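You operate a simulated robot arm through the tools that you are given. There is no shell and no other tool. Be economical: measure what you need, move in short steps, check, and stop when the job is done.

You are at the controls of a simulated two-armed robot. One attempt, no reset.

## Task
Lift the rack out of the tank and move cube four to the black tray.
Fine: the rack goes to the tank end of the table, cube five stays in it; shut the tank lid.

It is judged by the outcome, as a careful person would: the job done as asked, and still so three seconds after it is handed in. It fails if anything else is knocked over, pushed out of place, dropped, spilled or broken. Lids that push on must go on centred and level and be pressed home; caps that screw on are set level and turned clockwise until they are tight.

## Robot
Two 7-joint arms with two-finger parallel grippers on one trunk, on a base that drives. Base frame: it is fixed to the floor where the robot stands at the start and does not move with it; the origin is under the middle of the robot, x ahead of it, y to its left, z up. Units: mm, rad, N and s.
The left shoulder is at the start at [70, 134, 1264], the right one opposite. With the tool pointing down near the work surface each hand reaches from about 100 to 480 mm from the robot's upright axis, wherever it stands, measured 20 degrees to its own side. Places, roughly: tank lid [700, 0, 800]; tank end of the blue table [500, 500, 800]; inside of the black tray [500, 900, 800]. Payload 1.57 kg a hand.
The tool frame of a hand sits at the grasp point between the pads (the TCP): z along the fingers, y along the line on which they close. The tips reach 30 mm beyond it. The gripper opens to 80 mm. The fingers are 17 mm wide and 12 mm thick; the gripper's body (40 by 82 mm) begins 80 mm behind the TCP.
Orientation is told as [roll, pitch, yaw] about the base's x, y, z axes, in that order, counted from this pose: with the fingers straight down and closing along the base's y, the tool's x points along the base's -x, its y along +y and its z along -z.

## Interface
- The arms move only by the tool servo_tool. It takes "left_commands", "right_commands" or both (then of equal length, played together; a hand with none holds still); each is text: rows parted by semicolons, each of 7 numbers parted by spaces: the finger opening in mm, from 0 to 80, then the shift along the tool's x, y, z in units of 100 mm (1.0 is 100 mm), then the turn, a rotation vector about the tool's x, y, z in units of 60 degrees (1.0 is 60 degrees). In form: jaw dx dy dz wx wy wz; .... A call has 1 to 20 rows; each row is the pose to reach, as a shift and turn from the pose commanded when the call began, along the tool's axes at that moment. A call with a number of a shift or a turn outside -1 to 1 is refused whole. Each row takes 0.2 s and may step no farther than 50 mm and 0.15 rad from the row before; otherwise, or with a gripper value out of range, the whole call is refused. A pose out of reach is approached as far as the arm can. The call stops where the force on the tool passes 40 N (or 10 N more than at its start, if that is more) or the arm is blocked; 0.2 s more then pass. The fingers move at their own pace (about 153 mm/s each) and stop on an object; they squeeze with about 33 N. The grip force told is the motor's: it shows also when the fingers shut on nothing. Time passes only in rows, and 0.2 s behind the last, so rows that repeat a pose let the fingers close. The reply holds the time, the measured pose of the TCP, the force on the tool along the base axes, the opening and the grip force, in the units named above and with some noise.
- Cameras (640 x 400 px; columns grow to the right, rows downward): "scene" is now at [137.4, 4.4, 1492]; the picture's right is [0.07, -1.00, 0.00], its down [-0.57, -0.04, -0.82] and it looks along [0.82, 0.06, -0.57] (base axes); focal length 214 px, centre (320, 200). "left" rides on the left gripper at [72, 7, -122] in its tool frame; the picture's right is [-0.09, 1.00, 0.00], its down [-0.84, -0.08, -0.54] and it looks along [-0.54, -0.05, 0.84] (tool axes); focal length 238 px, centre (320, 200). "right" rides on the right gripper at [72, -7, -122] in its tool frame; the picture's right is [0.09, 1.00, 0.00], its down [-0.84, 0.08, -0.54] and it looks along [-0.54, 0.05, 0.84] (tool axes); focal length 238 px, centre (320, 200). There is no depth. A picture from a camera that has moved, and an enlarged one, comes with that camera's place and axes in the base frame and with its lens.
- get_image(camera): a new picture of that camera. The clock stands still meanwhile.
- lift_body(by): slides the trunk up (or, below 0, down) by that many mm; the arms and the scene camera ride with it, the base frame stays. It gives what a move gives, with no picture.
- steer(legs): drives the robot by 1 to 6 legs, each [ahead, left, turn to the left] in mm, mm and rad, along the robot's own axes; the way and the turn of a leg run together, so that a leg with both is an arc; at most 1500 mm and 3.142 rad a leg. The arms and the cameras ride along, it lands a little off, and it stops where it bumps. It gives what a move gives.
- turn_head(pan, tilt): turns the head with the scene camera to pan (to the left, within 1.501 rad either way) and tilt (down, from -0.506 to 1.204), counted from straight ahead of the robot. It gives what a move gives.
- inspect(camera, box): a new picture of the part [left, top, right, bottom] of that camera's present view, enlarged. The clock stands still meanwhile.
- job_done(): hands the job in; it is judged then, once.

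Go step by step. Nothing tells you exact positions but the pictures and the camera data: compare them with the known pose of the tool, close in by small moves and look again before you grip or let go. The budget is 120 turns and 108 pictures, counting those below and the enlarged ones. Unless the task says otherwise, let go and move clear before handing in, and close with one line.

The tools are called after "Call:" as a command line: name --argument value ..., lists and objects as JSON in quotes. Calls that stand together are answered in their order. servo_tool: Moves the arms, as the interface text tells. Its arguments: {"type":"object","properties":{"left_commands":{"type":"string"},"right_commands":{"type":"string"}},"required":[]} The other tools are called the same way: lift_body (by) slides the trunk up or down; steer (legs) drives the base; turn_head (pan, tilt) turns the head that bears the scene camera; get_image (camera) takes a picture; inspect (camera, box) takes an enlarged picture of a part of a camera's view; job_done () hands the job in.

At the start:

```text
time_s: 0.0
left_eef_pos: [408.1, 202.2, 1425.9]
left_tcp_rot: [0.001, 0.0, 0.001]
left_force: [0.0, -0.2, 0.2]
left_opening: 79.8
left_finger_force: 0.0
right_eef_pos: [401.4, -167.5, 1381.0]
right_tcp_rot: [0.0, -0.001, -0.001]
right_force: [-0.3, -0.1, -0.8]
right_opening: 80.1
right_finger_force: 0.0
trunk travel left (down, up): [-838.0, 102.0]
robot x, y, heading: [-0.7, -1.3, -0.004]
head pan, tilt: [0.073, 0.606]
```

scene: 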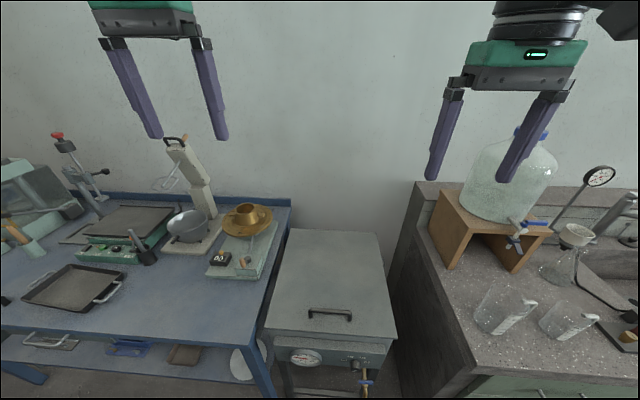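
right: 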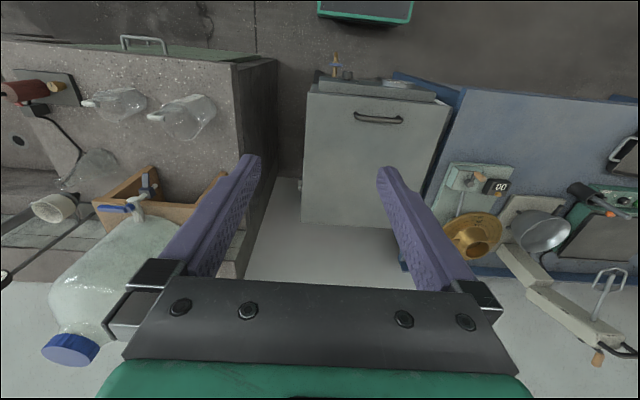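
left: 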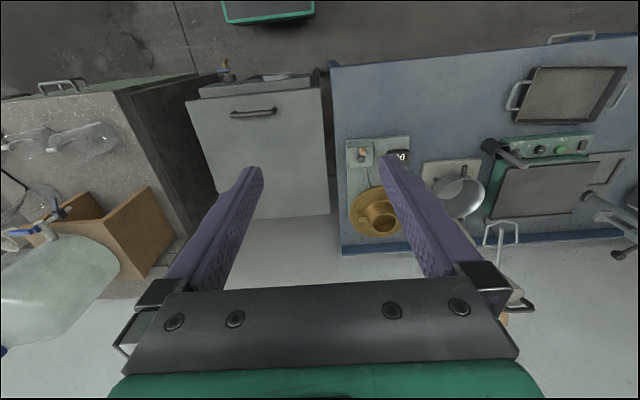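

I see the grey tank with a lid and front handle (roughly [480, 0, 820]) and the blue table to its left with the tray. I'll look more closely first.

Call:
inspect --camera "scene" --box '[220, 200, 440, 400]'

Call:
inspect --camera "scene" --box '[0, 180, 300, 400]'

Call:
turn_head --pan 0.6 --tilt 0.9

Call:
get_image --camera "scene"

```text
2.00 times, centred on (330, 300) of scene
camera zoom: at [137.4, 4.4, 1492.0], right [0.07, -1.0, 0.0], down [-0.57, -0.04, -0.82], along [0.82, 0.06, -0.57], focal length 429 px, centre (300, 0)
```

zoom: 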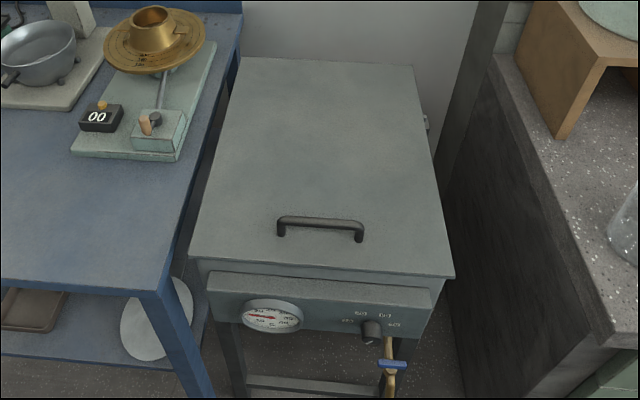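

```text
1.82 times, centred on (150, 290) of scene
camera zoom: at [137.4, 4.4, 1492.0], right [0.07, -1.0, 0.0], down [-0.57, -0.04, -0.82], along [0.82, 0.06, -0.57], focal length 390 px, centre (629, 36)
```

zoom: 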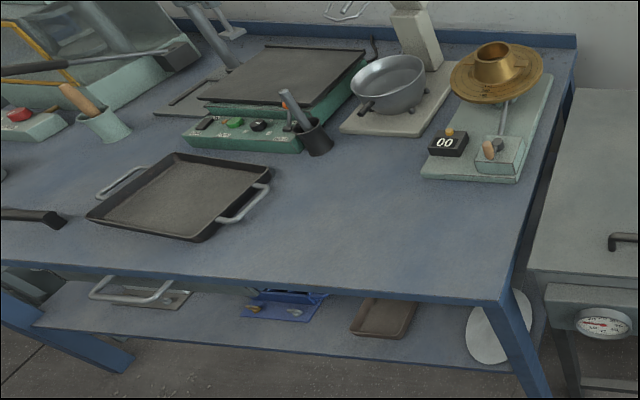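

```text
time_s: 0.9
left_eef_pos: [408.3, 201.1, 1425.4]
left_tcp_rot: [0.0, 0.0, 0.002]
left_force: [0.6, -0.1, -0.5]
left_opening: 79.9
left_finger_force: 0.0
right_eef_pos: [402.0, -167.0, 1381.1]
right_tcp_rot: [0.0, 0.001, -0.003]
right_force: [-0.3, 0.7, -0.2]
right_opening: 79.7
right_finger_force: 0.0
trunk travel left (down, up): [-838.0, 102.0]
robot x, y, heading: [1.3, 1.1, -0.002]
head pan, tilt: [0.6, 0.901]
```

```text
102 pictures are left
camera scene: at [111.7, 40.4, 1467.8], right [0.56, -0.83, 0.0], down [-0.65, -0.44, -0.62], along [0.51, 0.35, -0.78], focal length 214 px, centre (320, 200)
```

scene: 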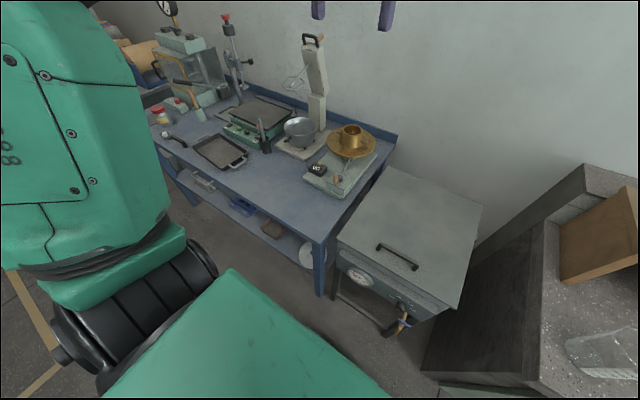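

Next I'll check the base footprint against the tank front by looking down, and look at the tank from ahead for hinges.

Call:
turn_head --pan 0.0 --tilt 1.2

Call:
get_image --camera "scene"

Call:
inspect --camera "left" --box '[160, 40, 360, 240]'

Call:
inspect --camera "right" --box '[280, 40, 480, 240]'

```text
time_s: 1.9
left_eef_pos: [408.5, 200.7, 1425.8]
left_tcp_rot: [0.0, 0.0, 0.001]
left_force: [0.7, 0.7, 0.7]
left_opening: 80.1
left_finger_force: 0.0
right_eef_pos: [401.3, -167.1, 1381.2]
right_tcp_rot: [0.001, -0.001, -0.001]
right_force: [0.5, 0.0, 0.4]
right_opening: 80.0
right_finger_force: 0.1
trunk travel left (down, up): [-838.0, 102.0]
robot x, y, heading: [0.1, 1.8, -0.001]
head pan, tilt: [0.0, 1.201]
```

```text
101 pictures are left
camera scene: at [105.3, -2.0, 1447.9], right [0.0, -1.0, 0.0], down [-0.93, 0.0, -0.36], along [0.36, 0.0, -0.93], focal length 214 px, centre (320, 200)
```

scene: 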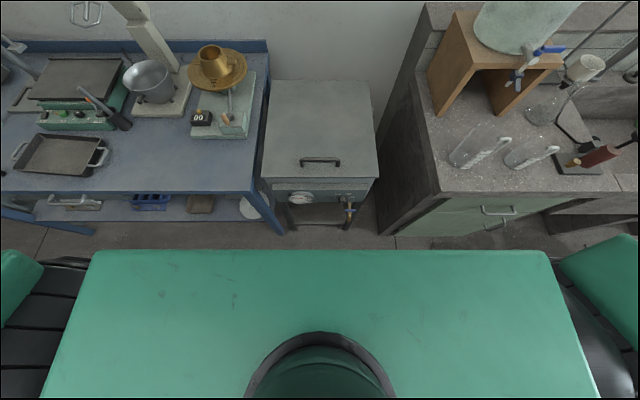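

```text
2.00 times, centred on (260, 140) of left
camera zoom: at [336.4, 208.3, 1547.8], right [0.09, 1.0, 0.0], down [0.84, -0.08, 0.54], along [0.54, -0.05, -0.84], focal length 477 px, centre (440, 320)
```

zoom: 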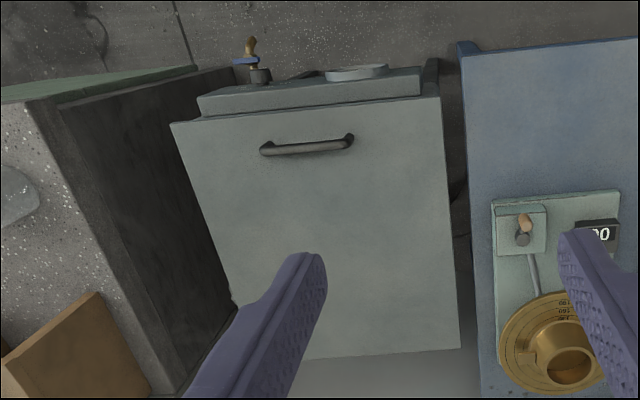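

```text
2.00 times, centred on (380, 140) of right
camera zoom: at [330.0, -174.5, 1505.0], right [-0.09, 1.0, 0.0], down [0.84, 0.08, 0.54], along [0.54, 0.05, -0.84], focal length 477 px, centre (200, 320)
```

zoom: 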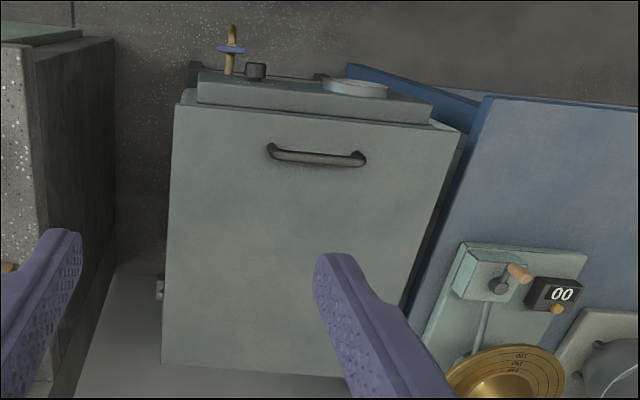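

Handle triangulates to about [480, 0, 830], running along y; the lid spans roughly x 440–897, y ±200, probably hinged at the back. I'll turn the left hand 90° so it closes along x, and drive ahead a bit.

Call:
steer --legs '[[100, 0, 0]]'

Call:
servo_tool --left_commands "60 0 0 0 0 0 0.14; 60 0 0 0 0 0 0.28; 60 0 0 0 0 0 0.42; 60 0 0 0 0 0 0.56; 60 0 0 0 0 0 0.7; 60 0 0 0 0 0 0.84; 60 0 0 0 0 0 0.98"

Call:
servo_tool --left_commands "60 0 0 0 0 0 0.13; 60 0 0 0 0 0 0.26; 60 0 0 0 0 0 0.39; 60 0 0 0 0 0 0.52"

Call:
get_image --camera "scene"

```text
time_s: 3.1
left_eef_pos: [502.6, 202.3, 1428.5]
left_tcp_rot: [0.0, -0.006, 0.002]
left_force: [-0.6, -0.5, 1.0]
left_opening: 79.9
left_finger_force: 0.1
right_eef_pos: [497.7, -166.0, 1384.1]
right_tcp_rot: [-0.001, -0.008, 0.002]
right_force: [-0.8, -0.8, -0.5]
right_opening: 79.9
right_finger_force: 0.0
trunk travel left (down, up): [-838.0, 102.0]
robot x, y, heading: [100.5, 0.3, -0.0]
head pan, tilt: [0.0, 1.201]
```

```text
time_s: 4.7
left_eef_pos: [509.9, 202.2, 1426.2]
left_tcp_rot: [0.0, -0.002, -1.026]
left_force: [0.7, -0.2, 0.2]
left_opening: 60.1
left_finger_force: 0.1
right_eef_pos: [504.0, -166.3, 1381.4]
right_tcp_rot: [0.001, 0.0, 0.001]
right_force: [-0.6, -0.4, -0.2]
right_opening: 79.9
right_finger_force: 0.0
trunk travel left (down, up): [-838.0, 102.0]
robot x, y, heading: [102.5, -0.5, -0.0]
head pan, tilt: [0.0, 1.201]
```

```text
time_s: 5.7
left_eef_pos: [508.6, 201.4, 1427.1]
left_tcp_rot: [0.0, 0.001, -1.572]
left_force: [0.4, -1.4, 0.5]
left_opening: 60.0
left_finger_force: 0.1
right_eef_pos: [503.2, -166.7, 1381.9]
right_tcp_rot: [-0.001, -0.002, 0.001]
right_force: [0.2, 0.9, -0.2]
right_opening: 80.0
right_finger_force: 0.0
trunk travel left (down, up): [-838.0, 102.0]
robot x, y, heading: [101.8, -4.7, -0.001]
head pan, tilt: [0.0, 1.201]
```

```text
98 pictures are left
camera scene: at [207.3, -1.8, 1447.9], right [0.0, -1.0, 0.0], down [-0.93, 0.0, -0.36], along [0.36, 0.0, -0.93], focal length 214 px, centre (320, 200)
```

scene: 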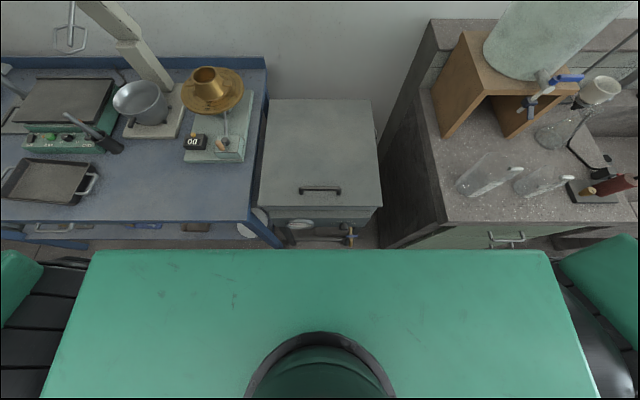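

The way is clear; I'll lower the trunk 250 and carry the left hand over the handle.

Call:
lift_body --by -250

Call:
servo_tool --left_commands "60 -0.3 -0.1 0.2 0 0 0; 60 -0.6 -0.2 0.4 0 0 0; 60 -0.9 -0.28 0.6 0 0 0; 60 -1 -0.28 0.8 0 0 0"

Call:
servo_tool --left_commands "60 -0.4 0 0.2 0 0 0; 60 -0.8 0 0.4 0 0 0; 60 -1 0 0.7 0 0 0; 60 -1 0 0.9 0 0 0"

Call:
turn_head --pan 0.0 --tilt 0.9

Call:
get_image --camera "scene"

Call:
get_image --camera "left"

```text
time_s: 8.3
left_eef_pos: [509.3, 202.1, 1177.4]
left_tcp_rot: [0.004, -0.001, -1.569]
left_force: [0.0, 0.8, -0.1]
left_opening: 59.8
left_finger_force: 0.1
right_eef_pos: [503.7, -166.7, 1131.4]
right_tcp_rot: [0.001, -0.002, 0.002]
right_force: [0.1, -0.6, -0.7]
right_opening: 80.1
right_finger_force: 0.0
trunk travel left (down, up): [-588.0, 352.0]
robot x, y, heading: [98.1, 3.7, 0.005]
head pan, tilt: [0.0, 1.201]
```

```text
time_s: 9.3
left_eef_pos: [482.8, 103.0, 1095.4]
left_tcp_rot: [0.002, -0.002, -1.567]
left_force: [-0.4, -0.6, 0.9]
left_opening: 59.9
left_finger_force: 0.2
right_eef_pos: [504.6, -165.8, 1131.1]
right_tcp_rot: [0.0, 0.0, 0.003]
right_force: [0.1, 0.2, -0.2]
right_opening: 79.8
right_finger_force: 0.0
trunk travel left (down, up): [-588.0, 352.0]
robot x, y, heading: [99.7, 1.5, 0.003]
head pan, tilt: [0.0, 1.201]
```

```text
time_s: 10.3
left_eef_pos: [484.6, 3.4, 1005.2]
left_tcp_rot: [0.0, -0.003, -1.567]
left_force: [-0.4, -0.3, -0.2]
left_opening: 59.9
left_finger_force: 0.1
right_eef_pos: [504.8, -165.0, 1131.4]
right_tcp_rot: [0.002, -0.002, 0.003]
right_force: [0.3, -0.8, 0.8]
right_opening: 79.9
right_finger_force: 0.0
trunk travel left (down, up): [-588.0, 352.0]
robot x, y, heading: [105.1, -2.9, 0.0]
head pan, tilt: [0.0, 1.201]
```

```text
time_s: 11.1
left_eef_pos: [484.9, 3.5, 1004.7]
left_tcp_rot: [0.001, -0.002, -1.57]
left_force: [-0.6, -0.4, 0.6]
left_opening: 59.9
left_finger_force: 0.1
right_eef_pos: [504.1, -165.2, 1130.9]
right_tcp_rot: [0.0, -0.002, 0.002]
right_force: [0.4, -0.1, 0.5]
right_opening: 80.4
right_finger_force: 0.1
trunk travel left (down, up): [-588.0, 352.0]
robot x, y, heading: [103.8, -0.6, -0.002]
head pan, tilt: [0.0, 0.901]
```

```text
97 pictures are left
camera scene: at [227.0, -1.8, 1217.7], right [0.0, -1.0, 0.0], down [-0.78, 0.0, -0.62], along [0.62, 0.0, -0.78], focal length 214 px, centre (320, 200)
```

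scene: 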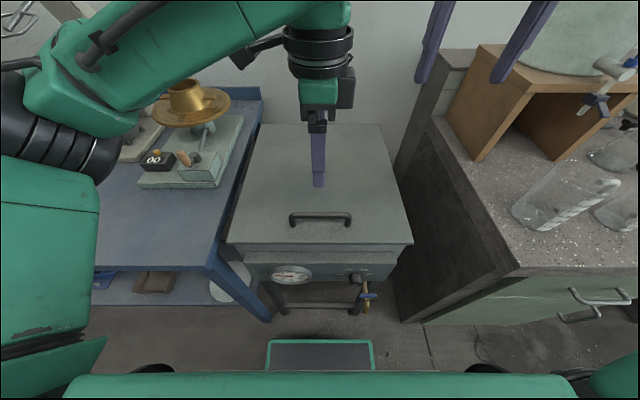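

```text
96 pictures are left
camera left: at [490.4, 75.0, 1128.1], right [1.0, -0.09, 0.0], down [-0.08, -0.84, 0.54], along [-0.05, -0.54, -0.84], focal length 238 px, centre (320, 200)
```

left: 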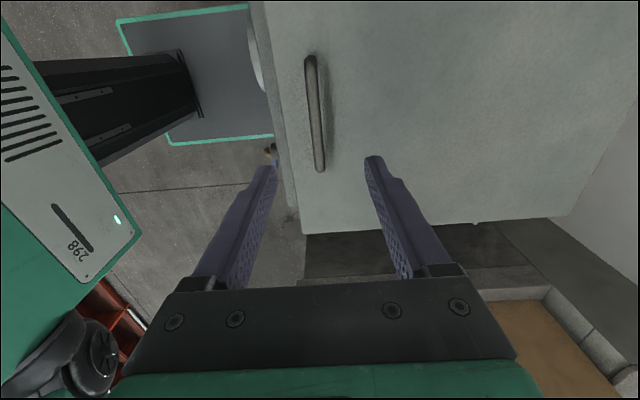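

Fingers straddle the bar in x. Descending to put the bar between the pads.

Call:
servo_tool --left_commands "60 0 -0.05 0.3 0 0 0; 60 0 -0.05 0.6 0 0 0; 60 0 -0.05 0.9 0 0 0; 60 0 -0.05 1 0 0 0"

Call:
get_image --camera "left"

```text
time_s: 12.1
left_eef_pos: [476.5, 1.9, 907.4]
left_tcp_rot: [0.002, -0.003, -1.57]
left_force: [0.2, -0.2, 0.0]
left_opening: 60.2
left_finger_force: 0.1
right_eef_pos: [502.7, -166.1, 1132.7]
right_tcp_rot: [0.002, -0.002, 0.0]
right_force: [0.1, 0.0, -0.7]
right_opening: 80.0
right_finger_force: 0.1
trunk travel left (down, up): [-588.0, 352.0]
robot x, y, heading: [102.5, -1.3, 0.001]
head pan, tilt: [0.0, 0.901]
```

```text
95 pictures are left
camera left: at [481.9, 73.9, 1029.4], right [1.0, -0.09, 0.0], down [-0.08, -0.84, 0.54], along [-0.05, -0.54, -0.84], focal length 238 px, centre (320, 200)
```

left: 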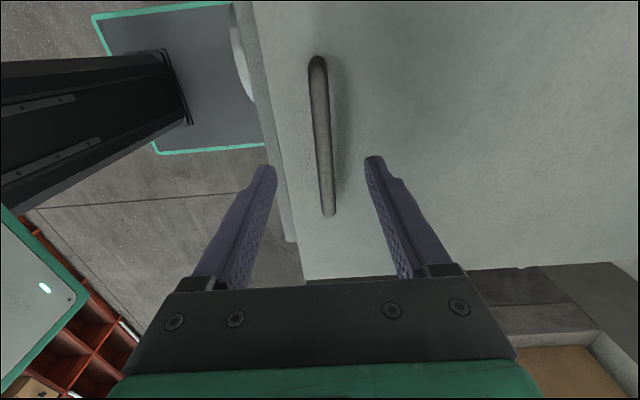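

Call:
servo_tool --left_commands "60 0 0 0.3 0 0 0; 60 0 0 0.55 0 0 0; 60 0 0 0.65 0 0 0; 0 0 0 0.65 0 0 0; 0 0 0 0.65 0 0 0; 0 0 0 0.65 0 0 0"

Call:
get_image --camera "left"

```text
time_s: 13.5
left_eef_pos: [479.4, 1.0, 842.0]
left_tcp_rot: [0.006, -0.002, -1.568]
left_force: [11.8, -1.9, 20.0]
left_opening: 14.1
left_finger_force: 30.2
right_eef_pos: [504.6, -166.6, 1131.3]
right_tcp_rot: [0.0, 0.0, 0.002]
right_force: [-0.2, 0.6, 0.1]
right_opening: 80.0
right_finger_force: 0.0
trunk travel left (down, up): [-588.0, 352.0]
robot x, y, heading: [100.4, -2.9, 0.008]
head pan, tilt: [0.0, 0.901]
```

```text
94 pictures are left
camera left: at [485.0, 73.9, 964.1], right [1.0, -0.09, 0.01], down [-0.08, -0.84, 0.54], along [-0.04, -0.54, -0.84], focal length 238 px, centre (320, 200)
```

left: 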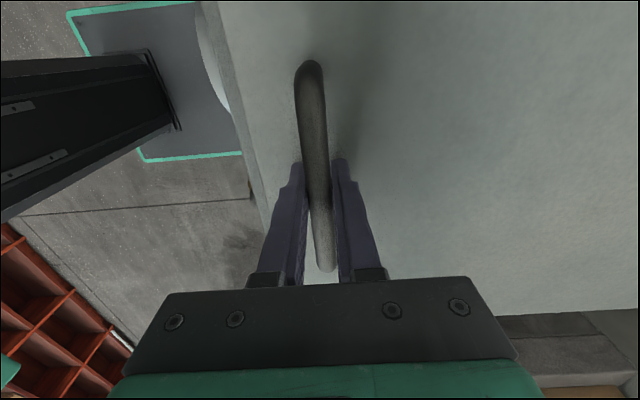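

Gripped. A small test lift along the guessed hinge arc (hinge near x≈897, z≈790).

Call:
servo_tool --left_commands "0 0 0.03 -0.207 0.048 0 0; 0 0 0.073 -0.414 0.0955 0 0; 0 0 0.073 -0.414 0.0955 0 0"

Call:
get_image --camera "scene"

```text
time_s: 14.3
left_eef_pos: [485.0, 0.9, 882.3]
left_tcp_rot: [-0.106, 0.002, -1.568]
left_force: [6.5, 2.1, -8.0]
left_opening: 13.9
left_finger_force: 30.0
right_eef_pos: [507.7, -166.3, 1129.8]
right_tcp_rot: [-0.001, 0.0, 0.002]
right_force: [0.3, 0.5, -0.1]
right_opening: 80.1
right_finger_force: 0.1
trunk travel left (down, up): [-588.0, 352.0]
robot x, y, heading: [102.8, 0.2, 0.001]
head pan, tilt: [0.0, 0.901]
```

```text
93 pictures are left
camera scene: at [229.7, -1.5, 1217.3], right [0.0, -1.0, 0.0], down [-0.79, 0.0, -0.62], along [0.62, 0.0, -0.79], focal length 214 px, centre (320, 200)
```

scene: 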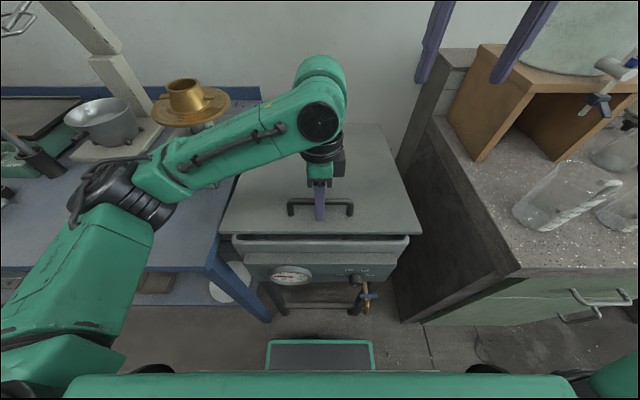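

The lid is hinged and light. Continue up along the arc.

Call:
servo_tool --left_commands "0 0 0.031 -0.208 0.048 0 0; 0 0 0.073 -0.414 0.0955 0 0; 0 0 0.124 -0.618 0.143 0 0; 0 0 0.186 -0.818 0.191 0 0"

Call:
servo_tool --left_commands "0 0 0.031 -0.208 0.048 0 0; 0 0 0.073 -0.414 0.0955 0 0; 0 0 0.124 -0.618 0.143 0 0; 0 0 0.186 -0.818 0.191 0 0"

Call:
get_image --camera "scene"

```text
time_s: 15.3
left_eef_pos: [510.4, 0.9, 965.4]
left_tcp_rot: [-0.297, 0.0, -1.569]
left_force: [-2.5, -4.5, -0.8]
left_opening: 13.5
left_finger_force: 29.9
right_eef_pos: [503.0, -166.7, 1130.3]
right_tcp_rot: [0.001, -0.001, 0.001]
right_force: [-0.8, -0.4, 0.5]
right_opening: 80.2
right_finger_force: 0.1
trunk travel left (down, up): [-588.0, 352.0]
robot x, y, heading: [104.7, 1.7, 0.003]
head pan, tilt: [0.0, 0.901]
```

```text
time_s: 16.3
left_eef_pos: [532.6, 0.4, 1009.9]
left_tcp_rot: [-0.422, -0.002, -1.572]
left_force: [-7.2, -2.0, 4.7]
left_opening: 13.9
left_finger_force: 30.8
left hand out of reach, approached as far as the arm can: row 3, 4
right_eef_pos: [502.7, -168.1, 1133.2]
right_tcp_rot: [0.0, -0.004, 0.002]
right_force: [-0.4, -0.3, -0.3]
right_opening: 79.9
right_finger_force: 0.0
trunk travel left (down, up): [-588.0, 352.0]
robot x, y, heading: [105.0, -2.2, 0.002]
head pan, tilt: [0.0, 0.901]
```

```text
92 pictures are left
camera scene: at [224.6, -2.6, 1218.1], right [0.0, -1.0, 0.0], down [-0.78, 0.0, -0.62], along [0.62, 0.0, -0.78], focal length 214 px, centre (320, 200)
```

scene: 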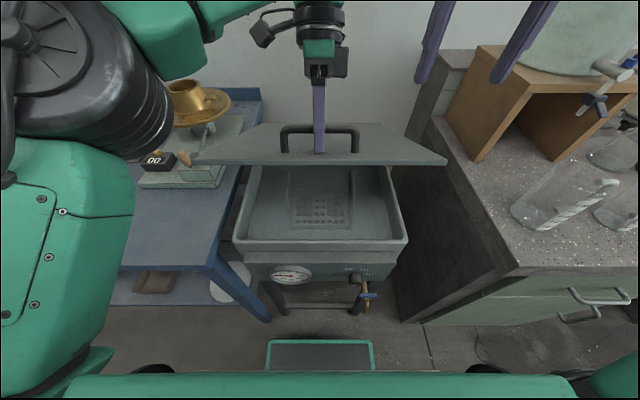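

The lid stands at ~24° with little force. I'll bring the right hand, fingers pointing forward, under the lid edge to support and push it on.

Call:
servo_tool --right_commands "10 0.2 0 0 0 -0.14 0; 10 0.4 0 0 0 -0.28 0; 10 0.6 0 0 0 -0.42 0; 10 0.8 0 0.1 0 -0.56 0; 10 1 0 0.2 0 -0.7 0; 10 1 0 0.3 0 -0.84 0; 10 1 0 0.4 0 -0.98 0"

Call:
servo_tool --right_commands "0 0 0 0 0 -0.13 0; 0 0 0 0 0 -0.26 0; 0 0 0 0 0 -0.39 0; 0 0 0 0 0 -0.52 0"

Call:
get_image --camera "scene"

```text
time_s: 17.9
left_eef_pos: [533.2, 2.3, 1009.1]
left_tcp_rot: [-0.425, 0.0, -1.573]
left_force: [-5.8, -2.7, 2.0]
left_opening: 13.7
left_finger_force: 30.4
right_eef_pos: [416.8, -172.7, 1143.6]
right_tcp_rot: [0.182, -0.829, -0.278]
right_force: [-0.6, -0.4, -0.3]
right_opening: 10.0
right_finger_force: 0.0
right hand out of reach, approached as far as the arm can: row 6, 7
trunk travel left (down, up): [-588.0, 352.0]
robot x, y, heading: [103.3, -0.3, 0.002]
head pan, tilt: [0.0, 0.901]
stopped in row 7 (right hand): the arm was blocked; the commanded pose is now the measured one
```

```text
time_s: 18.8
left_eef_pos: [533.7, 3.1, 1010.0]
left_tcp_rot: [-0.427, 0.002, -1.574]
left_force: [-2.8, -2.3, 1.3]
left_opening: 13.7
left_finger_force: 30.0
right_eef_pos: [426.8, -193.1, 1191.7]
right_tcp_rot: [0.524, -1.101, -0.73]
right_force: [0.2, -0.3, -0.1]
right_opening: 0.2
right_finger_force: 21.5
right hand out of reach, approached as far as the arm can: row 2, 3, 4
trunk travel left (down, up): [-588.0, 352.0]
robot x, y, heading: [104.9, 3.1, -0.002]
head pan, tilt: [0.0, 0.901]
stopped in row 4 (right hand): the arm was blocked; the commanded pose is now the measured one
```

```text
91 pictures are left
camera scene: at [224.6, 0.1, 1215.7], right [0.04, -1.0, 0.0], down [-0.8, -0.03, -0.6], along [0.6, 0.03, -0.8], focal length 214 px, centre (320, 200)
```

scene: 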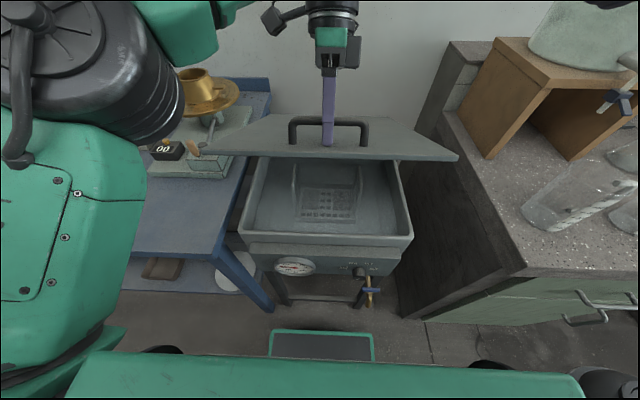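

Too folded for the right arm there. The force on the left hand is almost nil, so the hinge seems to hold itself; I'll loosen the left grip slightly to test while the fingers still surround the bar.

Call:
servo_tool --left_commands "18 0 0 0 0 0 0; 20 0 0 0 0 0 0; 20 0 0 0 0 0 0"

Call:
get_image --camera "left"

Call:
get_image --camera "scene"

```text
time_s: 19.6
left_eef_pos: [534.2, 2.9, 1009.0]
left_tcp_rot: [-0.426, 0.002, -1.57]
left_force: [-1.2, -0.8, -0.1]
left_opening: 20.0
left_finger_force: 0.1
right_eef_pos: [426.8, -191.9, 1191.5]
right_tcp_rot: [0.509, -1.102, -0.719]
right_force: [0.4, 0.6, 1.0]
right_opening: 0.0
right_finger_force: 20.8
trunk travel left (down, up): [-588.0, 352.0]
robot x, y, heading: [99.3, 1.5, 0.005]
head pan, tilt: [0.0, 0.901]
```

```text
90 pictures are left
camera left: at [591.4, 75.2, 1118.0], right [0.91, -0.09, -0.41], down [0.15, -0.84, 0.52], along [-0.39, -0.54, -0.74], focal length 238 px, centre (320, 200)
```

left: 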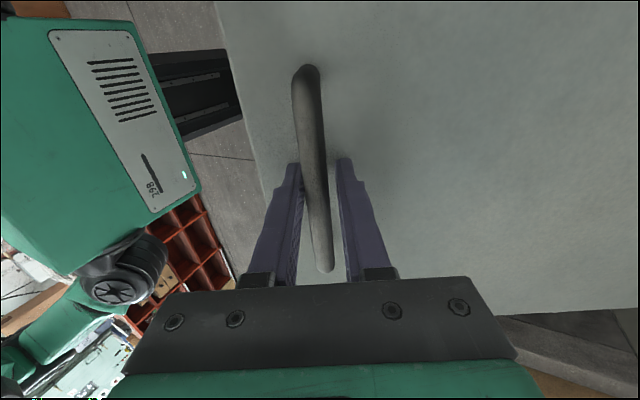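

```text
89 pictures are left
camera scene: at [225.3, 1.5, 1215.3], right [0.05, -1.0, 0.0], down [-0.8, -0.04, -0.6], along [0.59, 0.03, -0.8], focal length 214 px, centre (320, 200)
```

scene: 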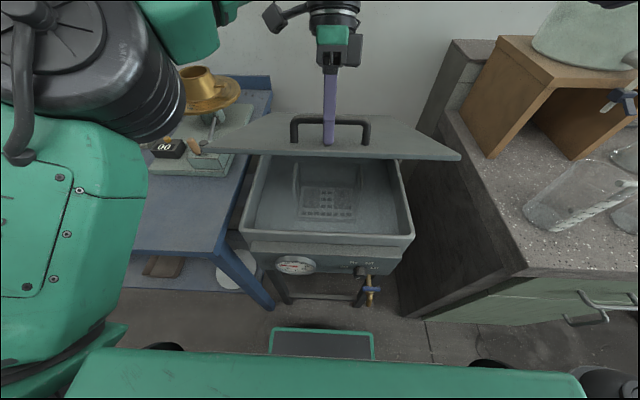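

The hinge holds by itself. I'll release and retract the left hand upward, then back the robot away.

Call:
servo_tool --left_commands "70 0 0 0 0 0 0; 70 0 0 0 0 0 0; 70 0 0 -0.3 0 0 0; 70 0 0 -0.6 0 0 0; 70 0 0 -0.9 0 0 0; 70 0 -0.2 -1 -0.1 0 0; 70 0 -0.4 -1 -0.2 0 0;70 0 -0.6 -1 -0.3 0 0;70 0 -0.8 -1 -0.4 0 0"

Call:
get_image --camera "scene"

```text
time_s: 21.1
left_eef_pos: [515.7, 0.6, 1051.7]
left_tcp_rot: [-0.331, -0.034, -1.532]
left_force: [26.7, -2.8, -16.6]
left_opening: 80.2
left_finger_force: 5.4
left hand out of reach, approached as far as the arm can: row 3, 4, 5, 6, 7
right_eef_pos: [434.5, -194.1, 1190.5]
right_tcp_rot: [0.512, -1.098, -0.722]
right_force: [-1.0, -1.3, 0.3]
right_opening: 0.0
right_finger_force: 21.6
trunk travel left (down, up): [-588.0, 352.0]
robot x, y, heading: [105.0, -3.8, -0.001]
head pan, tilt: [0.0, 0.901]
stopped in row 7 (left hand): the force on the tool passed its limit (the readings are from after the stop); the commanded pose is now the measured one
```

```text
88 pictures are left
camera scene: at [232.4, 0.2, 1216.1], right [0.04, -1.0, 0.0], down [-0.79, -0.03, -0.61], along [0.61, 0.02, -0.79], focal length 214 px, centre (320, 200)
```

scene: 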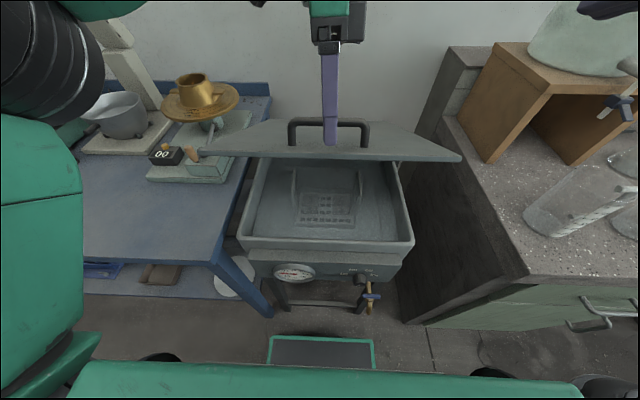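

The far finger is rubbing the bar; ease forward a little, then raise the trunk to clear.

Call:
servo_tool --left_commands "80 0 0.08 0 0 0 0; 80 0 0.16 0 0 0 0"

Call:
lift_body --by 60

Call:
get_image --camera "left"

```text
time_s: 21.7
left_eef_pos: [524.9, -0.4, 1048.2]
left_tcp_rot: [-0.334, -0.035, -1.538]
left_force: [0.8, 0.4, 0.4]
left_opening: 79.8
left_finger_force: 0.1
right_eef_pos: [429.3, -192.6, 1190.3]
right_tcp_rot: [0.508, -1.102, -0.719]
right_force: [-0.1, -0.7, -0.2]
right_opening: 0.0
right_finger_force: 20.9
trunk travel left (down, up): [-588.0, 352.0]
robot x, y, heading: [104.2, 0.7, 0.002]
head pan, tilt: [0.0, 0.901]
```

```text
time_s: 22.7
left_eef_pos: [524.4, 0.7, 1109.4]
left_tcp_rot: [-0.335, -0.034, -1.537]
left_force: [-1.0, 0.5, -0.2]
left_opening: 80.1
left_finger_force: 0.1
right_eef_pos: [427.9, -193.5, 1250.3]
right_tcp_rot: [0.507, -1.103, -0.719]
right_force: [-0.1, -0.3, -0.5]
right_opening: 0.0
right_finger_force: 20.4
trunk travel left (down, up): [-648.0, 292.0]
robot x, y, heading: [103.1, 0.8, 0.003]
head pan, tilt: [0.0, 0.901]
```

```text
87 pictures are left
camera left: at [568.2, 77.3, 1220.3], right [0.94, -0.07, -0.32], down [0.13, -0.81, 0.57], along [-0.3, -0.58, -0.76], focal length 238 px, centre (320, 200)
```

left: 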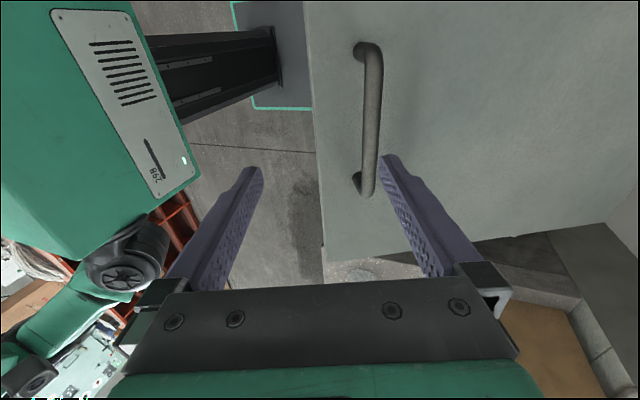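

Call:
lift_body --by 40

Call:
steer --legs '[[-250, 0, 0]]'

Call:
get_image --camera "scene"

```text
time_s: 23.5
left_eef_pos: [525.1, 1.3, 1149.4]
left_tcp_rot: [-0.333, -0.035, -1.538]
left_force: [0.4, -0.1, 0.5]
left_opening: 79.9
left_finger_force: 0.1
right_eef_pos: [427.8, -193.2, 1290.6]
right_tcp_rot: [0.507, -1.103, -0.717]
right_force: [-0.1, 0.7, -0.2]
right_opening: 0.0
right_finger_force: 21.6
trunk travel left (down, up): [-688.0, 252.0]
robot x, y, heading: [103.2, 1.3, -0.001]
head pan, tilt: [0.0, 0.901]
```

```text
time_s: 25.4
left_eef_pos: [271.3, -3.2, 1148.1]
left_tcp_rot: [-0.336, -0.035, -1.545]
left_force: [0.5, 0.6, -1.1]
left_opening: 80.1
left_finger_force: 0.1
right_eef_pos: [172.8, -194.9, 1289.9]
right_tcp_rot: [0.506, -1.102, -0.724]
right_force: [0.3, -0.5, -0.1]
right_opening: 0.0
right_finger_force: 21.5
trunk travel left (down, up): [-688.0, 252.0]
robot x, y, heading: [-150.7, 1.6, -0.006]
head pan, tilt: [0.0, 0.901]
```

```text
86 pictures are left
camera scene: at [-25.7, 0.6, 1317.1], right [0.04, -1.0, 0.0], down [-0.79, -0.03, -0.62], along [0.62, 0.02, -0.79], focal length 214 px, centre (320, 200)
```

scene: 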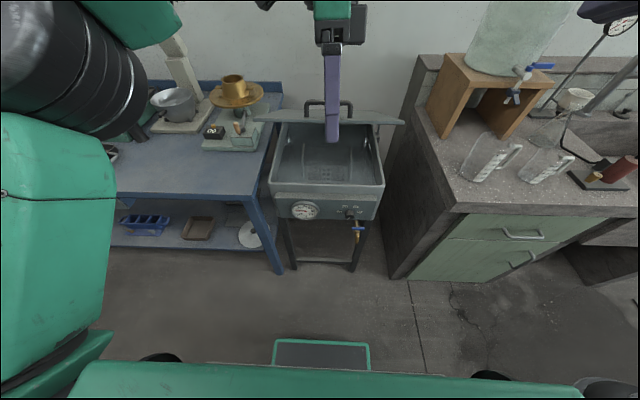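

Now I'll turn the left hand to point forward.

Call:
servo_tool --left_commands "40 0 0.118 -0.04 -0.125 0 0; 20 0 0.236 -0.08 -0.25 0 0; 0 0 0.354 -0.12 -0.375 0 0; 0 0 0.472 -0.16 -0.5 0 0; 0 0 0.59 -0.2 -0.625 0 0; 0 0 0.708 -0.24 -0.75 0 0; 0 0 0.826 -0.28 -0.875 0 0; 0 0 0.945 -0.32 -1 0 0"

Call:
servo_tool --left_commands "0 0 0 0 -0.13 0 0; 0 0 0 0 -0.26 0 0; 0 0 0 0 -0.39 0 0; 0 0 0 0 -0.52 0 0; 0 0 0 0 -0.65 0 0; 0 0 0 0 -0.8 0 0"

Call:
get_image --camera "scene"

Call:
get_image --camera "left"

```text
time_s: 27.1
left_eef_pos: [370.4, 0.3, 1147.8]
left_tcp_rot: [0.716, -0.037, -1.545]
left_force: [-0.1, 0.4, -0.5]
left_opening: 0.1
left_finger_force: 21.2
right_eef_pos: [172.4, -194.4, 1290.5]
right_tcp_rot: [0.508, -1.102, -0.724]
right_force: [1.0, -0.1, -0.1]
right_opening: 0.0
right_finger_force: 22.0
trunk travel left (down, up): [-688.0, 252.0]
robot x, y, heading: [-149.9, -6.2, -0.007]
head pan, tilt: [0.0, 0.901]
```

```text
refused: row 6 steps farther than a row can; nothing moved
```

```text
85 pictures are left
camera scene: at [-26.6, 0.7, 1317.5], right [0.04, -1.0, 0.0], down [-0.79, -0.03, -0.62], along [0.62, 0.02, -0.79], focal length 214 px, centre (320, 200)
```

scene: 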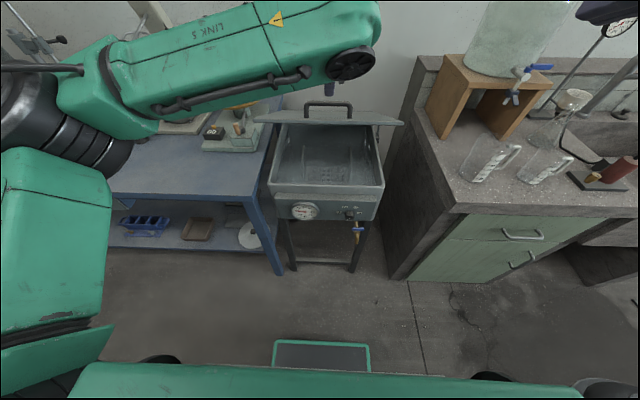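

```text
84 pictures are left
camera left: at [293.7, 74.0, 1242.0], right [0.75, -0.05, 0.66], down [-0.39, -0.83, 0.39], along [0.53, -0.55, -0.65], focal length 238 px, centre (320, 200)
```

left: 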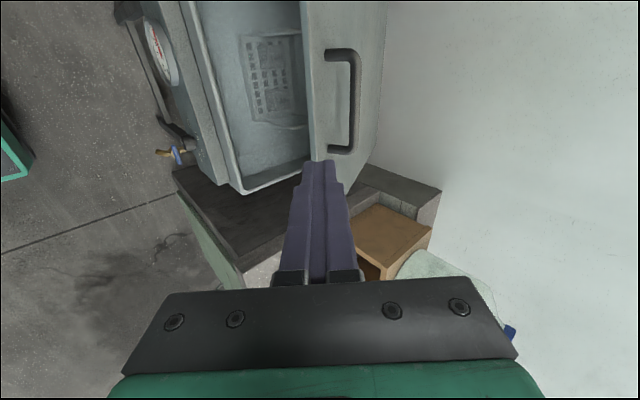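

Call:
servo_tool --left_commands "0 0 0 0 -0.13 0 0; 0 0 0 0 -0.26 0 0; 0 0 0 0 -0.39 0 0; 0 0 0 0 -0.52 0 0; 0 0 0 0 -0.65 0 0; 0 0 0 0 -0.78 0 0"

Call:
get_image --camera "scene"

```text
time_s: 28.6
left_eef_pos: [370.8, 0.3, 1148.3]
left_tcp_rot: [1.534, -0.034, -1.544]
left_force: [0.3, 0.1, 0.0]
left_opening: 0.2
left_finger_force: 21.8
right_eef_pos: [173.0, -194.3, 1290.0]
right_tcp_rot: [0.508, -1.102, -0.727]
right_force: [0.1, -0.1, 0.3]
right_opening: 0.3
right_finger_force: 20.8
trunk travel left (down, up): [-688.0, 252.0]
robot x, y, heading: [-150.6, -0.4, -0.006]
head pan, tilt: [0.0, 0.901]
```

```text
83 pictures are left
camera scene: at [-26.4, 0.6, 1317.6], right [0.04, -1.0, 0.0], down [-0.78, -0.03, -0.62], along [0.62, 0.02, -0.79], focal length 214 px, centre (320, 200)
```

scene: 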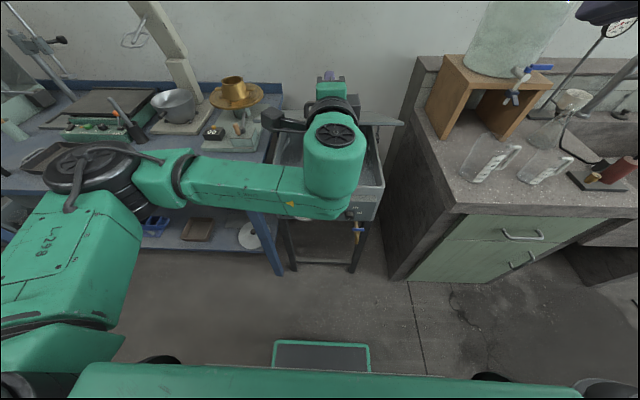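

Fingers now point forward. Lower trunk and drive in beneath the lid.

Call:
lift_body --by -240

Call:
get_image --camera "left"

Call:
get_image --camera "scene"

```text
time_s: 31.1
left_eef_pos: [370.0, -0.1, 908.8]
left_tcp_rot: [1.53, -0.036, -1.542]
left_force: [0.3, -0.2, 0.5]
left_opening: 0.1
left_finger_force: 21.0
right_eef_pos: [171.8, -194.0, 1050.8]
right_tcp_rot: [0.51, -1.104, -0.726]
right_force: [0.3, -0.5, 0.6]
right_opening: 0.0
right_finger_force: 21.2
trunk travel left (down, up): [-448.0, 492.0]
robot x, y, heading: [-152.3, -3.5, -0.001]
head pan, tilt: [0.0, 0.901]
```

```text
82 pictures are left
camera left: at [247.0, 69.1, 918.2], right [0.04, -0.06, 1.0], down [-0.52, -0.85, -0.03], along [0.85, -0.52, -0.06], focal length 238 px, centre (320, 200)
```

left: 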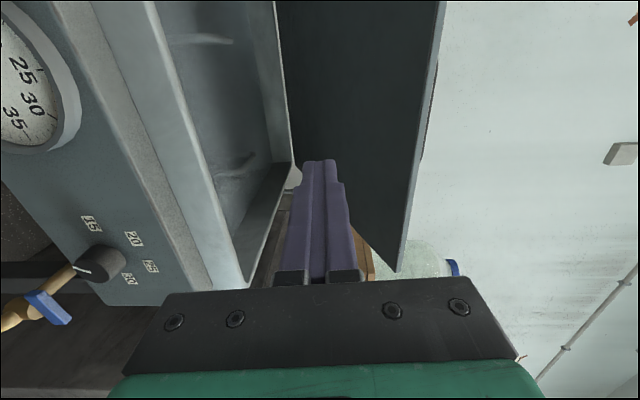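

```text
81 pictures are left
camera scene: at [-26.9, 0.6, 1077.6], right [0.04, -1.0, 0.0], down [-0.78, -0.03, -0.62], along [0.62, 0.02, -0.78], focal length 214 px, centre (320, 200)
```

scene: 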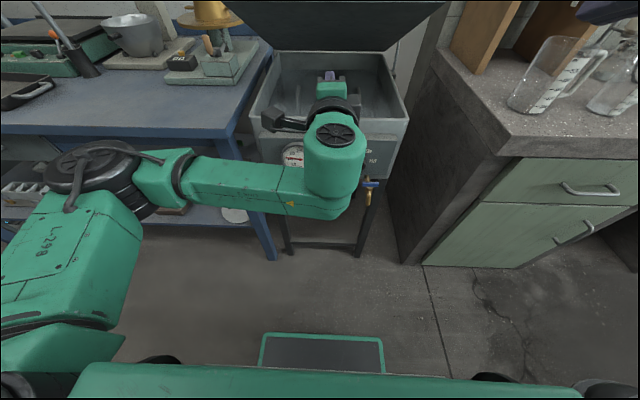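

Call:
steer --legs '[[130, 0, 0]]'

Call:
get_image --camera "scene"

Call:
get_image --camera "left"

```text
time_s: 32.3
left_eef_pos: [498.9, 1.4, 908.4]
left_tcp_rot: [1.531, -0.033, -1.541]
left_force: [-1.0, 0.2, 0.2]
left_opening: 0.1
left_finger_force: 21.3
right_eef_pos: [302.0, -194.4, 1051.0]
right_tcp_rot: [0.507, -1.101, -0.723]
right_force: [0.5, -0.3, 0.5]
right_opening: 0.0
right_finger_force: 21.5
trunk travel left (down, up): [-448.0, 492.0]
robot x, y, heading: [-23.3, 1.3, 0.001]
head pan, tilt: [0.0, 0.901]
```

```text
80 pictures are left
camera scene: at [102.0, 0.9, 1077.5], right [0.04, -1.0, 0.0], down [-0.78, -0.03, -0.62], along [0.62, 0.03, -0.79], focal length 214 px, centre (320, 200)
```

scene: 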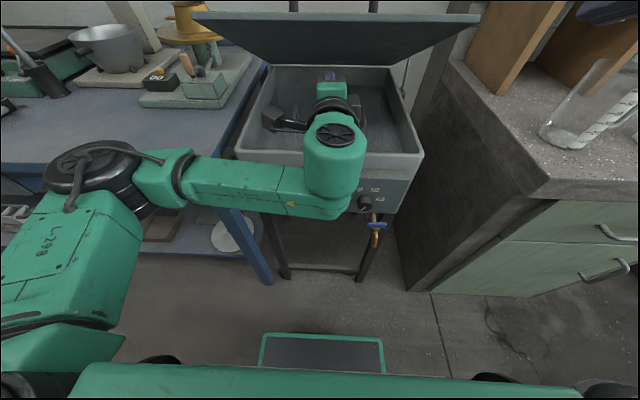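

```text
79 pictures are left
camera left: at [375.4, 70.4, 917.7], right [0.04, -0.06, 1.0], down [-0.52, -0.85, -0.03], along [0.85, -0.52, -0.07], focal length 238 px, centre (320, 200)
```

left: 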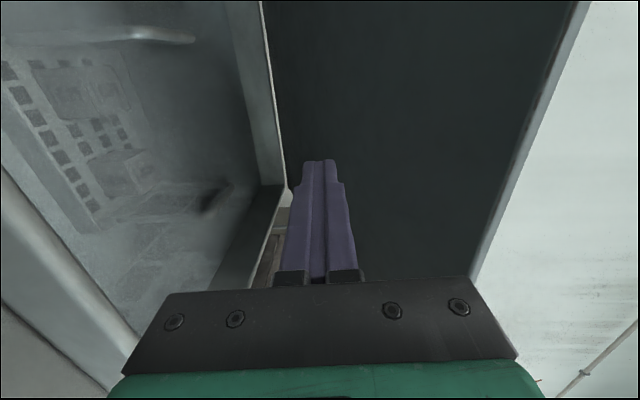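

Call:
steer --legs '[[70, 0, 0]]'

Call:
lift_body --by 110

Call:
get_image --camera "scene"

Call:
get_image --camera "left"

```text
time_s: 33.3
left_eef_pos: [568.9, 1.7, 907.7]
left_tcp_rot: [1.528, -0.035, -1.54]
left_force: [-0.4, 1.8, -0.4]
left_opening: 0.2
left_finger_force: 21.2
right_eef_pos: [373.6, -194.3, 1051.3]
right_tcp_rot: [0.507, -1.102, -0.722]
right_force: [0.2, -0.2, 0.0]
right_opening: 0.0
right_finger_force: 21.7
trunk travel left (down, up): [-448.0, 492.0]
robot x, y, heading: [51.6, 0.7, -0.005]
head pan, tilt: [0.0, 0.901]
```

```text
time_s: 34.8
left_eef_pos: [567.9, 2.5, 1019.2]
left_tcp_rot: [1.531, -0.035, -1.539]
left_force: [0.6, 0.4, 0.1]
left_opening: 0.0
left_finger_force: 21.1
right_eef_pos: [370.9, -194.8, 1160.6]
right_tcp_rot: [0.509, -1.103, -0.722]
right_force: [-0.8, -0.7, -0.1]
right_opening: 0.0
right_finger_force: 21.8
trunk travel left (down, up): [-558.0, 382.0]
robot x, y, heading: [49.0, -0.8, -0.001]
head pan, tilt: [0.0, 0.901]
```

```text
78 pictures are left
camera scene: at [171.3, 0.6, 1187.8], right [0.04, -1.0, 0.0], down [-0.78, -0.03, -0.62], along [0.62, 0.02, -0.78], focal length 214 px, centre (320, 200)
```

scene: 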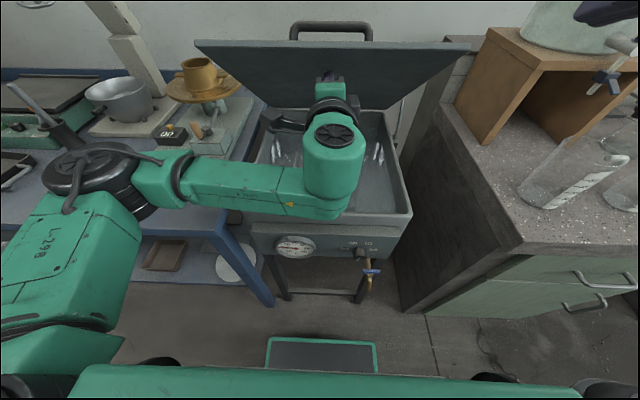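

```text
77 pictures are left
camera left: at [444.6, 70.5, 1028.5], right [0.04, -0.06, 1.0], down [-0.52, -0.85, -0.03], along [0.85, -0.52, -0.06], focal length 238 px, centre (320, 200)
```

left: 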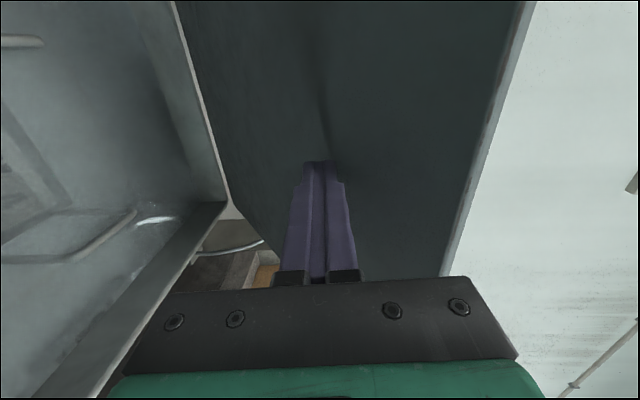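

The lid is following the fingers. Keep pushing up and forward along the arc.

Call:
servo_tool --left_commands "0 0 0.12 0.15 0 0 0; 0 0 0.25 0.3 0 0 0; 0 0 0.36 0.45 0 0 0; 0 0 0.47 0.6 0 0 0; 0 0 0.57 0.73 0 0 0; 0 0 0.66 0.86 0 0 0; 0 0 0.75 1 0 0 0"

Call:
get_image --camera "scene"

```text
time_s: 36.4
left_eef_pos: [670.3, 8.2, 1088.5]
left_tcp_rot: [1.531, -0.034, -1.539]
left_force: [-0.5, 0.0, 0.1]
left_opening: 0.1
left_finger_force: 20.8
right_eef_pos: [371.7, -194.1, 1159.8]
right_tcp_rot: [0.51, -1.102, -0.723]
right_force: [0.0, 0.2, 0.0]
right_opening: 0.0
right_finger_force: 21.1
trunk travel left (down, up): [-558.0, 382.0]
robot x, y, heading: [50.1, -0.5, -0.0]
head pan, tilt: [0.0, 0.901]
```

```text
76 pictures are left
camera scene: at [171.2, 0.5, 1187.8], right [0.04, -1.0, 0.0], down [-0.78, -0.03, -0.62], along [0.62, 0.02, -0.78], focal length 214 px, centre (320, 200)
```

scene: 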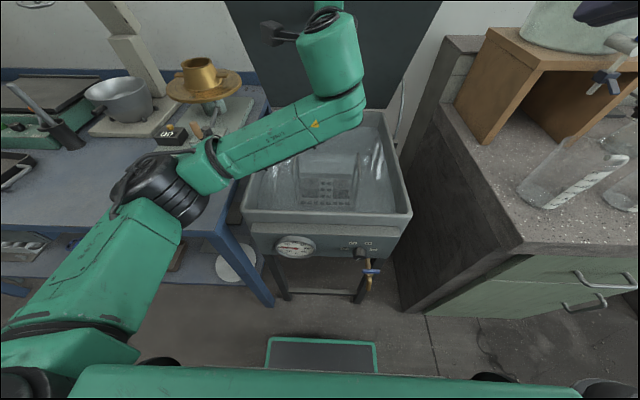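

Call:
servo_tool --left_commands "0 0 0.1 0.17 0 0 0; 0 0 0.18 0.34 0 0 0; 0 0 0.25 0.51 0 0 0; 0 0 0.32 0.68 0 0 0; 0 0 0.37 0.84 0 0 0; 0 0 0.4 1 0 0 0"

Call:
turn_head --pan 0 --tilt 0.5

Call:
get_image --camera "scene"

Call:
get_image --camera "left"

```text
time_s: 37.8
left_eef_pos: [772.9, 10.8, 1126.9]
left_tcp_rot: [1.529, -0.036, -1.539]
left_force: [-1.0, -0.5, -0.7]
left_opening: 0.0
left_finger_force: 21.3
right_eef_pos: [371.4, -194.5, 1160.4]
right_tcp_rot: [0.512, -1.102, -0.725]
right_force: [0.1, 0.2, 0.6]
right_opening: 0.0
right_finger_force: 20.7
trunk travel left (down, up): [-558.0, 382.0]
robot x, y, heading: [47.2, -1.7, 0.001]
head pan, tilt: [0.0, 0.901]
```

```text
time_s: 38.6
left_eef_pos: [772.7, 11.8, 1126.4]
left_tcp_rot: [1.532, -0.037, -1.539]
left_force: [0.4, 0.4, 0.0]
left_opening: 0.2
left_finger_force: 21.4
right_eef_pos: [370.7, -194.0, 1160.7]
right_tcp_rot: [0.51, -1.099, -0.726]
right_force: [0.2, -0.1, 0.0]
right_opening: 0.0
right_finger_force: 21.5
trunk travel left (down, up): [-558.0, 382.0]
robot x, y, heading: [46.7, -2.4, 0.001]
head pan, tilt: [0.0, 0.499]
```

```text
75 pictures are left
camera scene: at [186.1, 0.5, 1218.4], right [0.03, -1.0, 0.0], down [-0.51, -0.02, -0.86], along [0.86, 0.03, -0.51], focal length 214 px, centre (320, 200)
```

scene: 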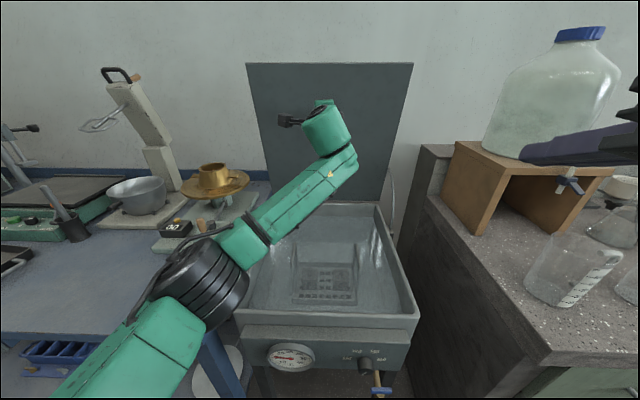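

```text
74 pictures are left
camera left: at [649.6, 79.9, 1136.9], right [0.04, -0.06, 1.0], down [-0.52, -0.85, -0.03], along [0.85, -0.52, -0.06], focal length 238 px, centre (320, 200)
```

left: 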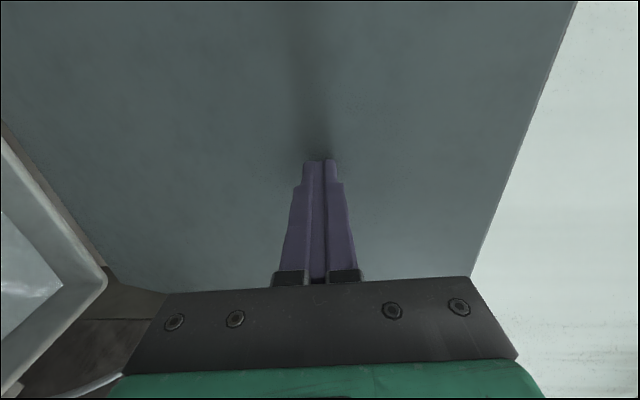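

Call:
servo_tool --left_commands "0 0 0.05 0.15 0 0 0; 0 0 0.08 0.3 0 0 0; 0 0 0.1 0.45 0 0 0; 0 0 0.1 0.6 0 0 0; 0 0 0.1 0.7 0 0 0"

Call:
get_image --camera "scene"

```text
time_s: 39.8
left_eef_pos: [809.9, 28.6, 1137.2]
left_tcp_rot: [1.531, -0.034, -1.539]
left_force: [0.7, -0.4, -0.7]
left_opening: 0.4
left_finger_force: 21.2
left hand out of reach, approached as far as the arm can: row 3, 4, 5
right_eef_pos: [371.2, -194.4, 1161.4]
right_tcp_rot: [0.51, -1.1, -0.723]
right_force: [0.8, 0.0, -0.2]
right_opening: 0.1
right_finger_force: 21.2
trunk travel left (down, up): [-558.0, 382.0]
robot x, y, heading: [47.3, 0.7, 0.002]
head pan, tilt: [0.0, 0.499]
```

```text
73 pictures are left
camera scene: at [186.1, 0.7, 1219.2], right [0.03, -1.0, 0.0], down [-0.5, -0.02, -0.86], along [0.86, 0.03, -0.5], focal length 214 px, centre (320, 200)
```

scene: 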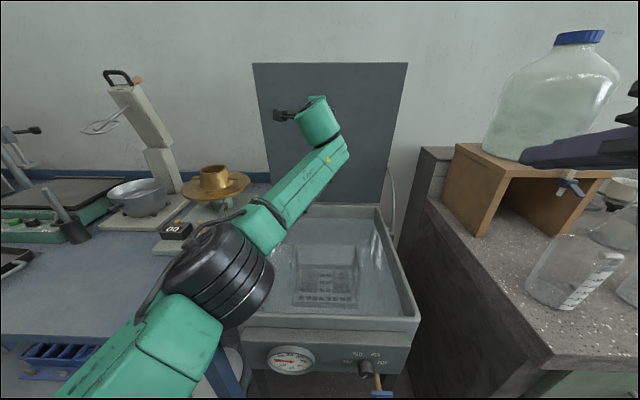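

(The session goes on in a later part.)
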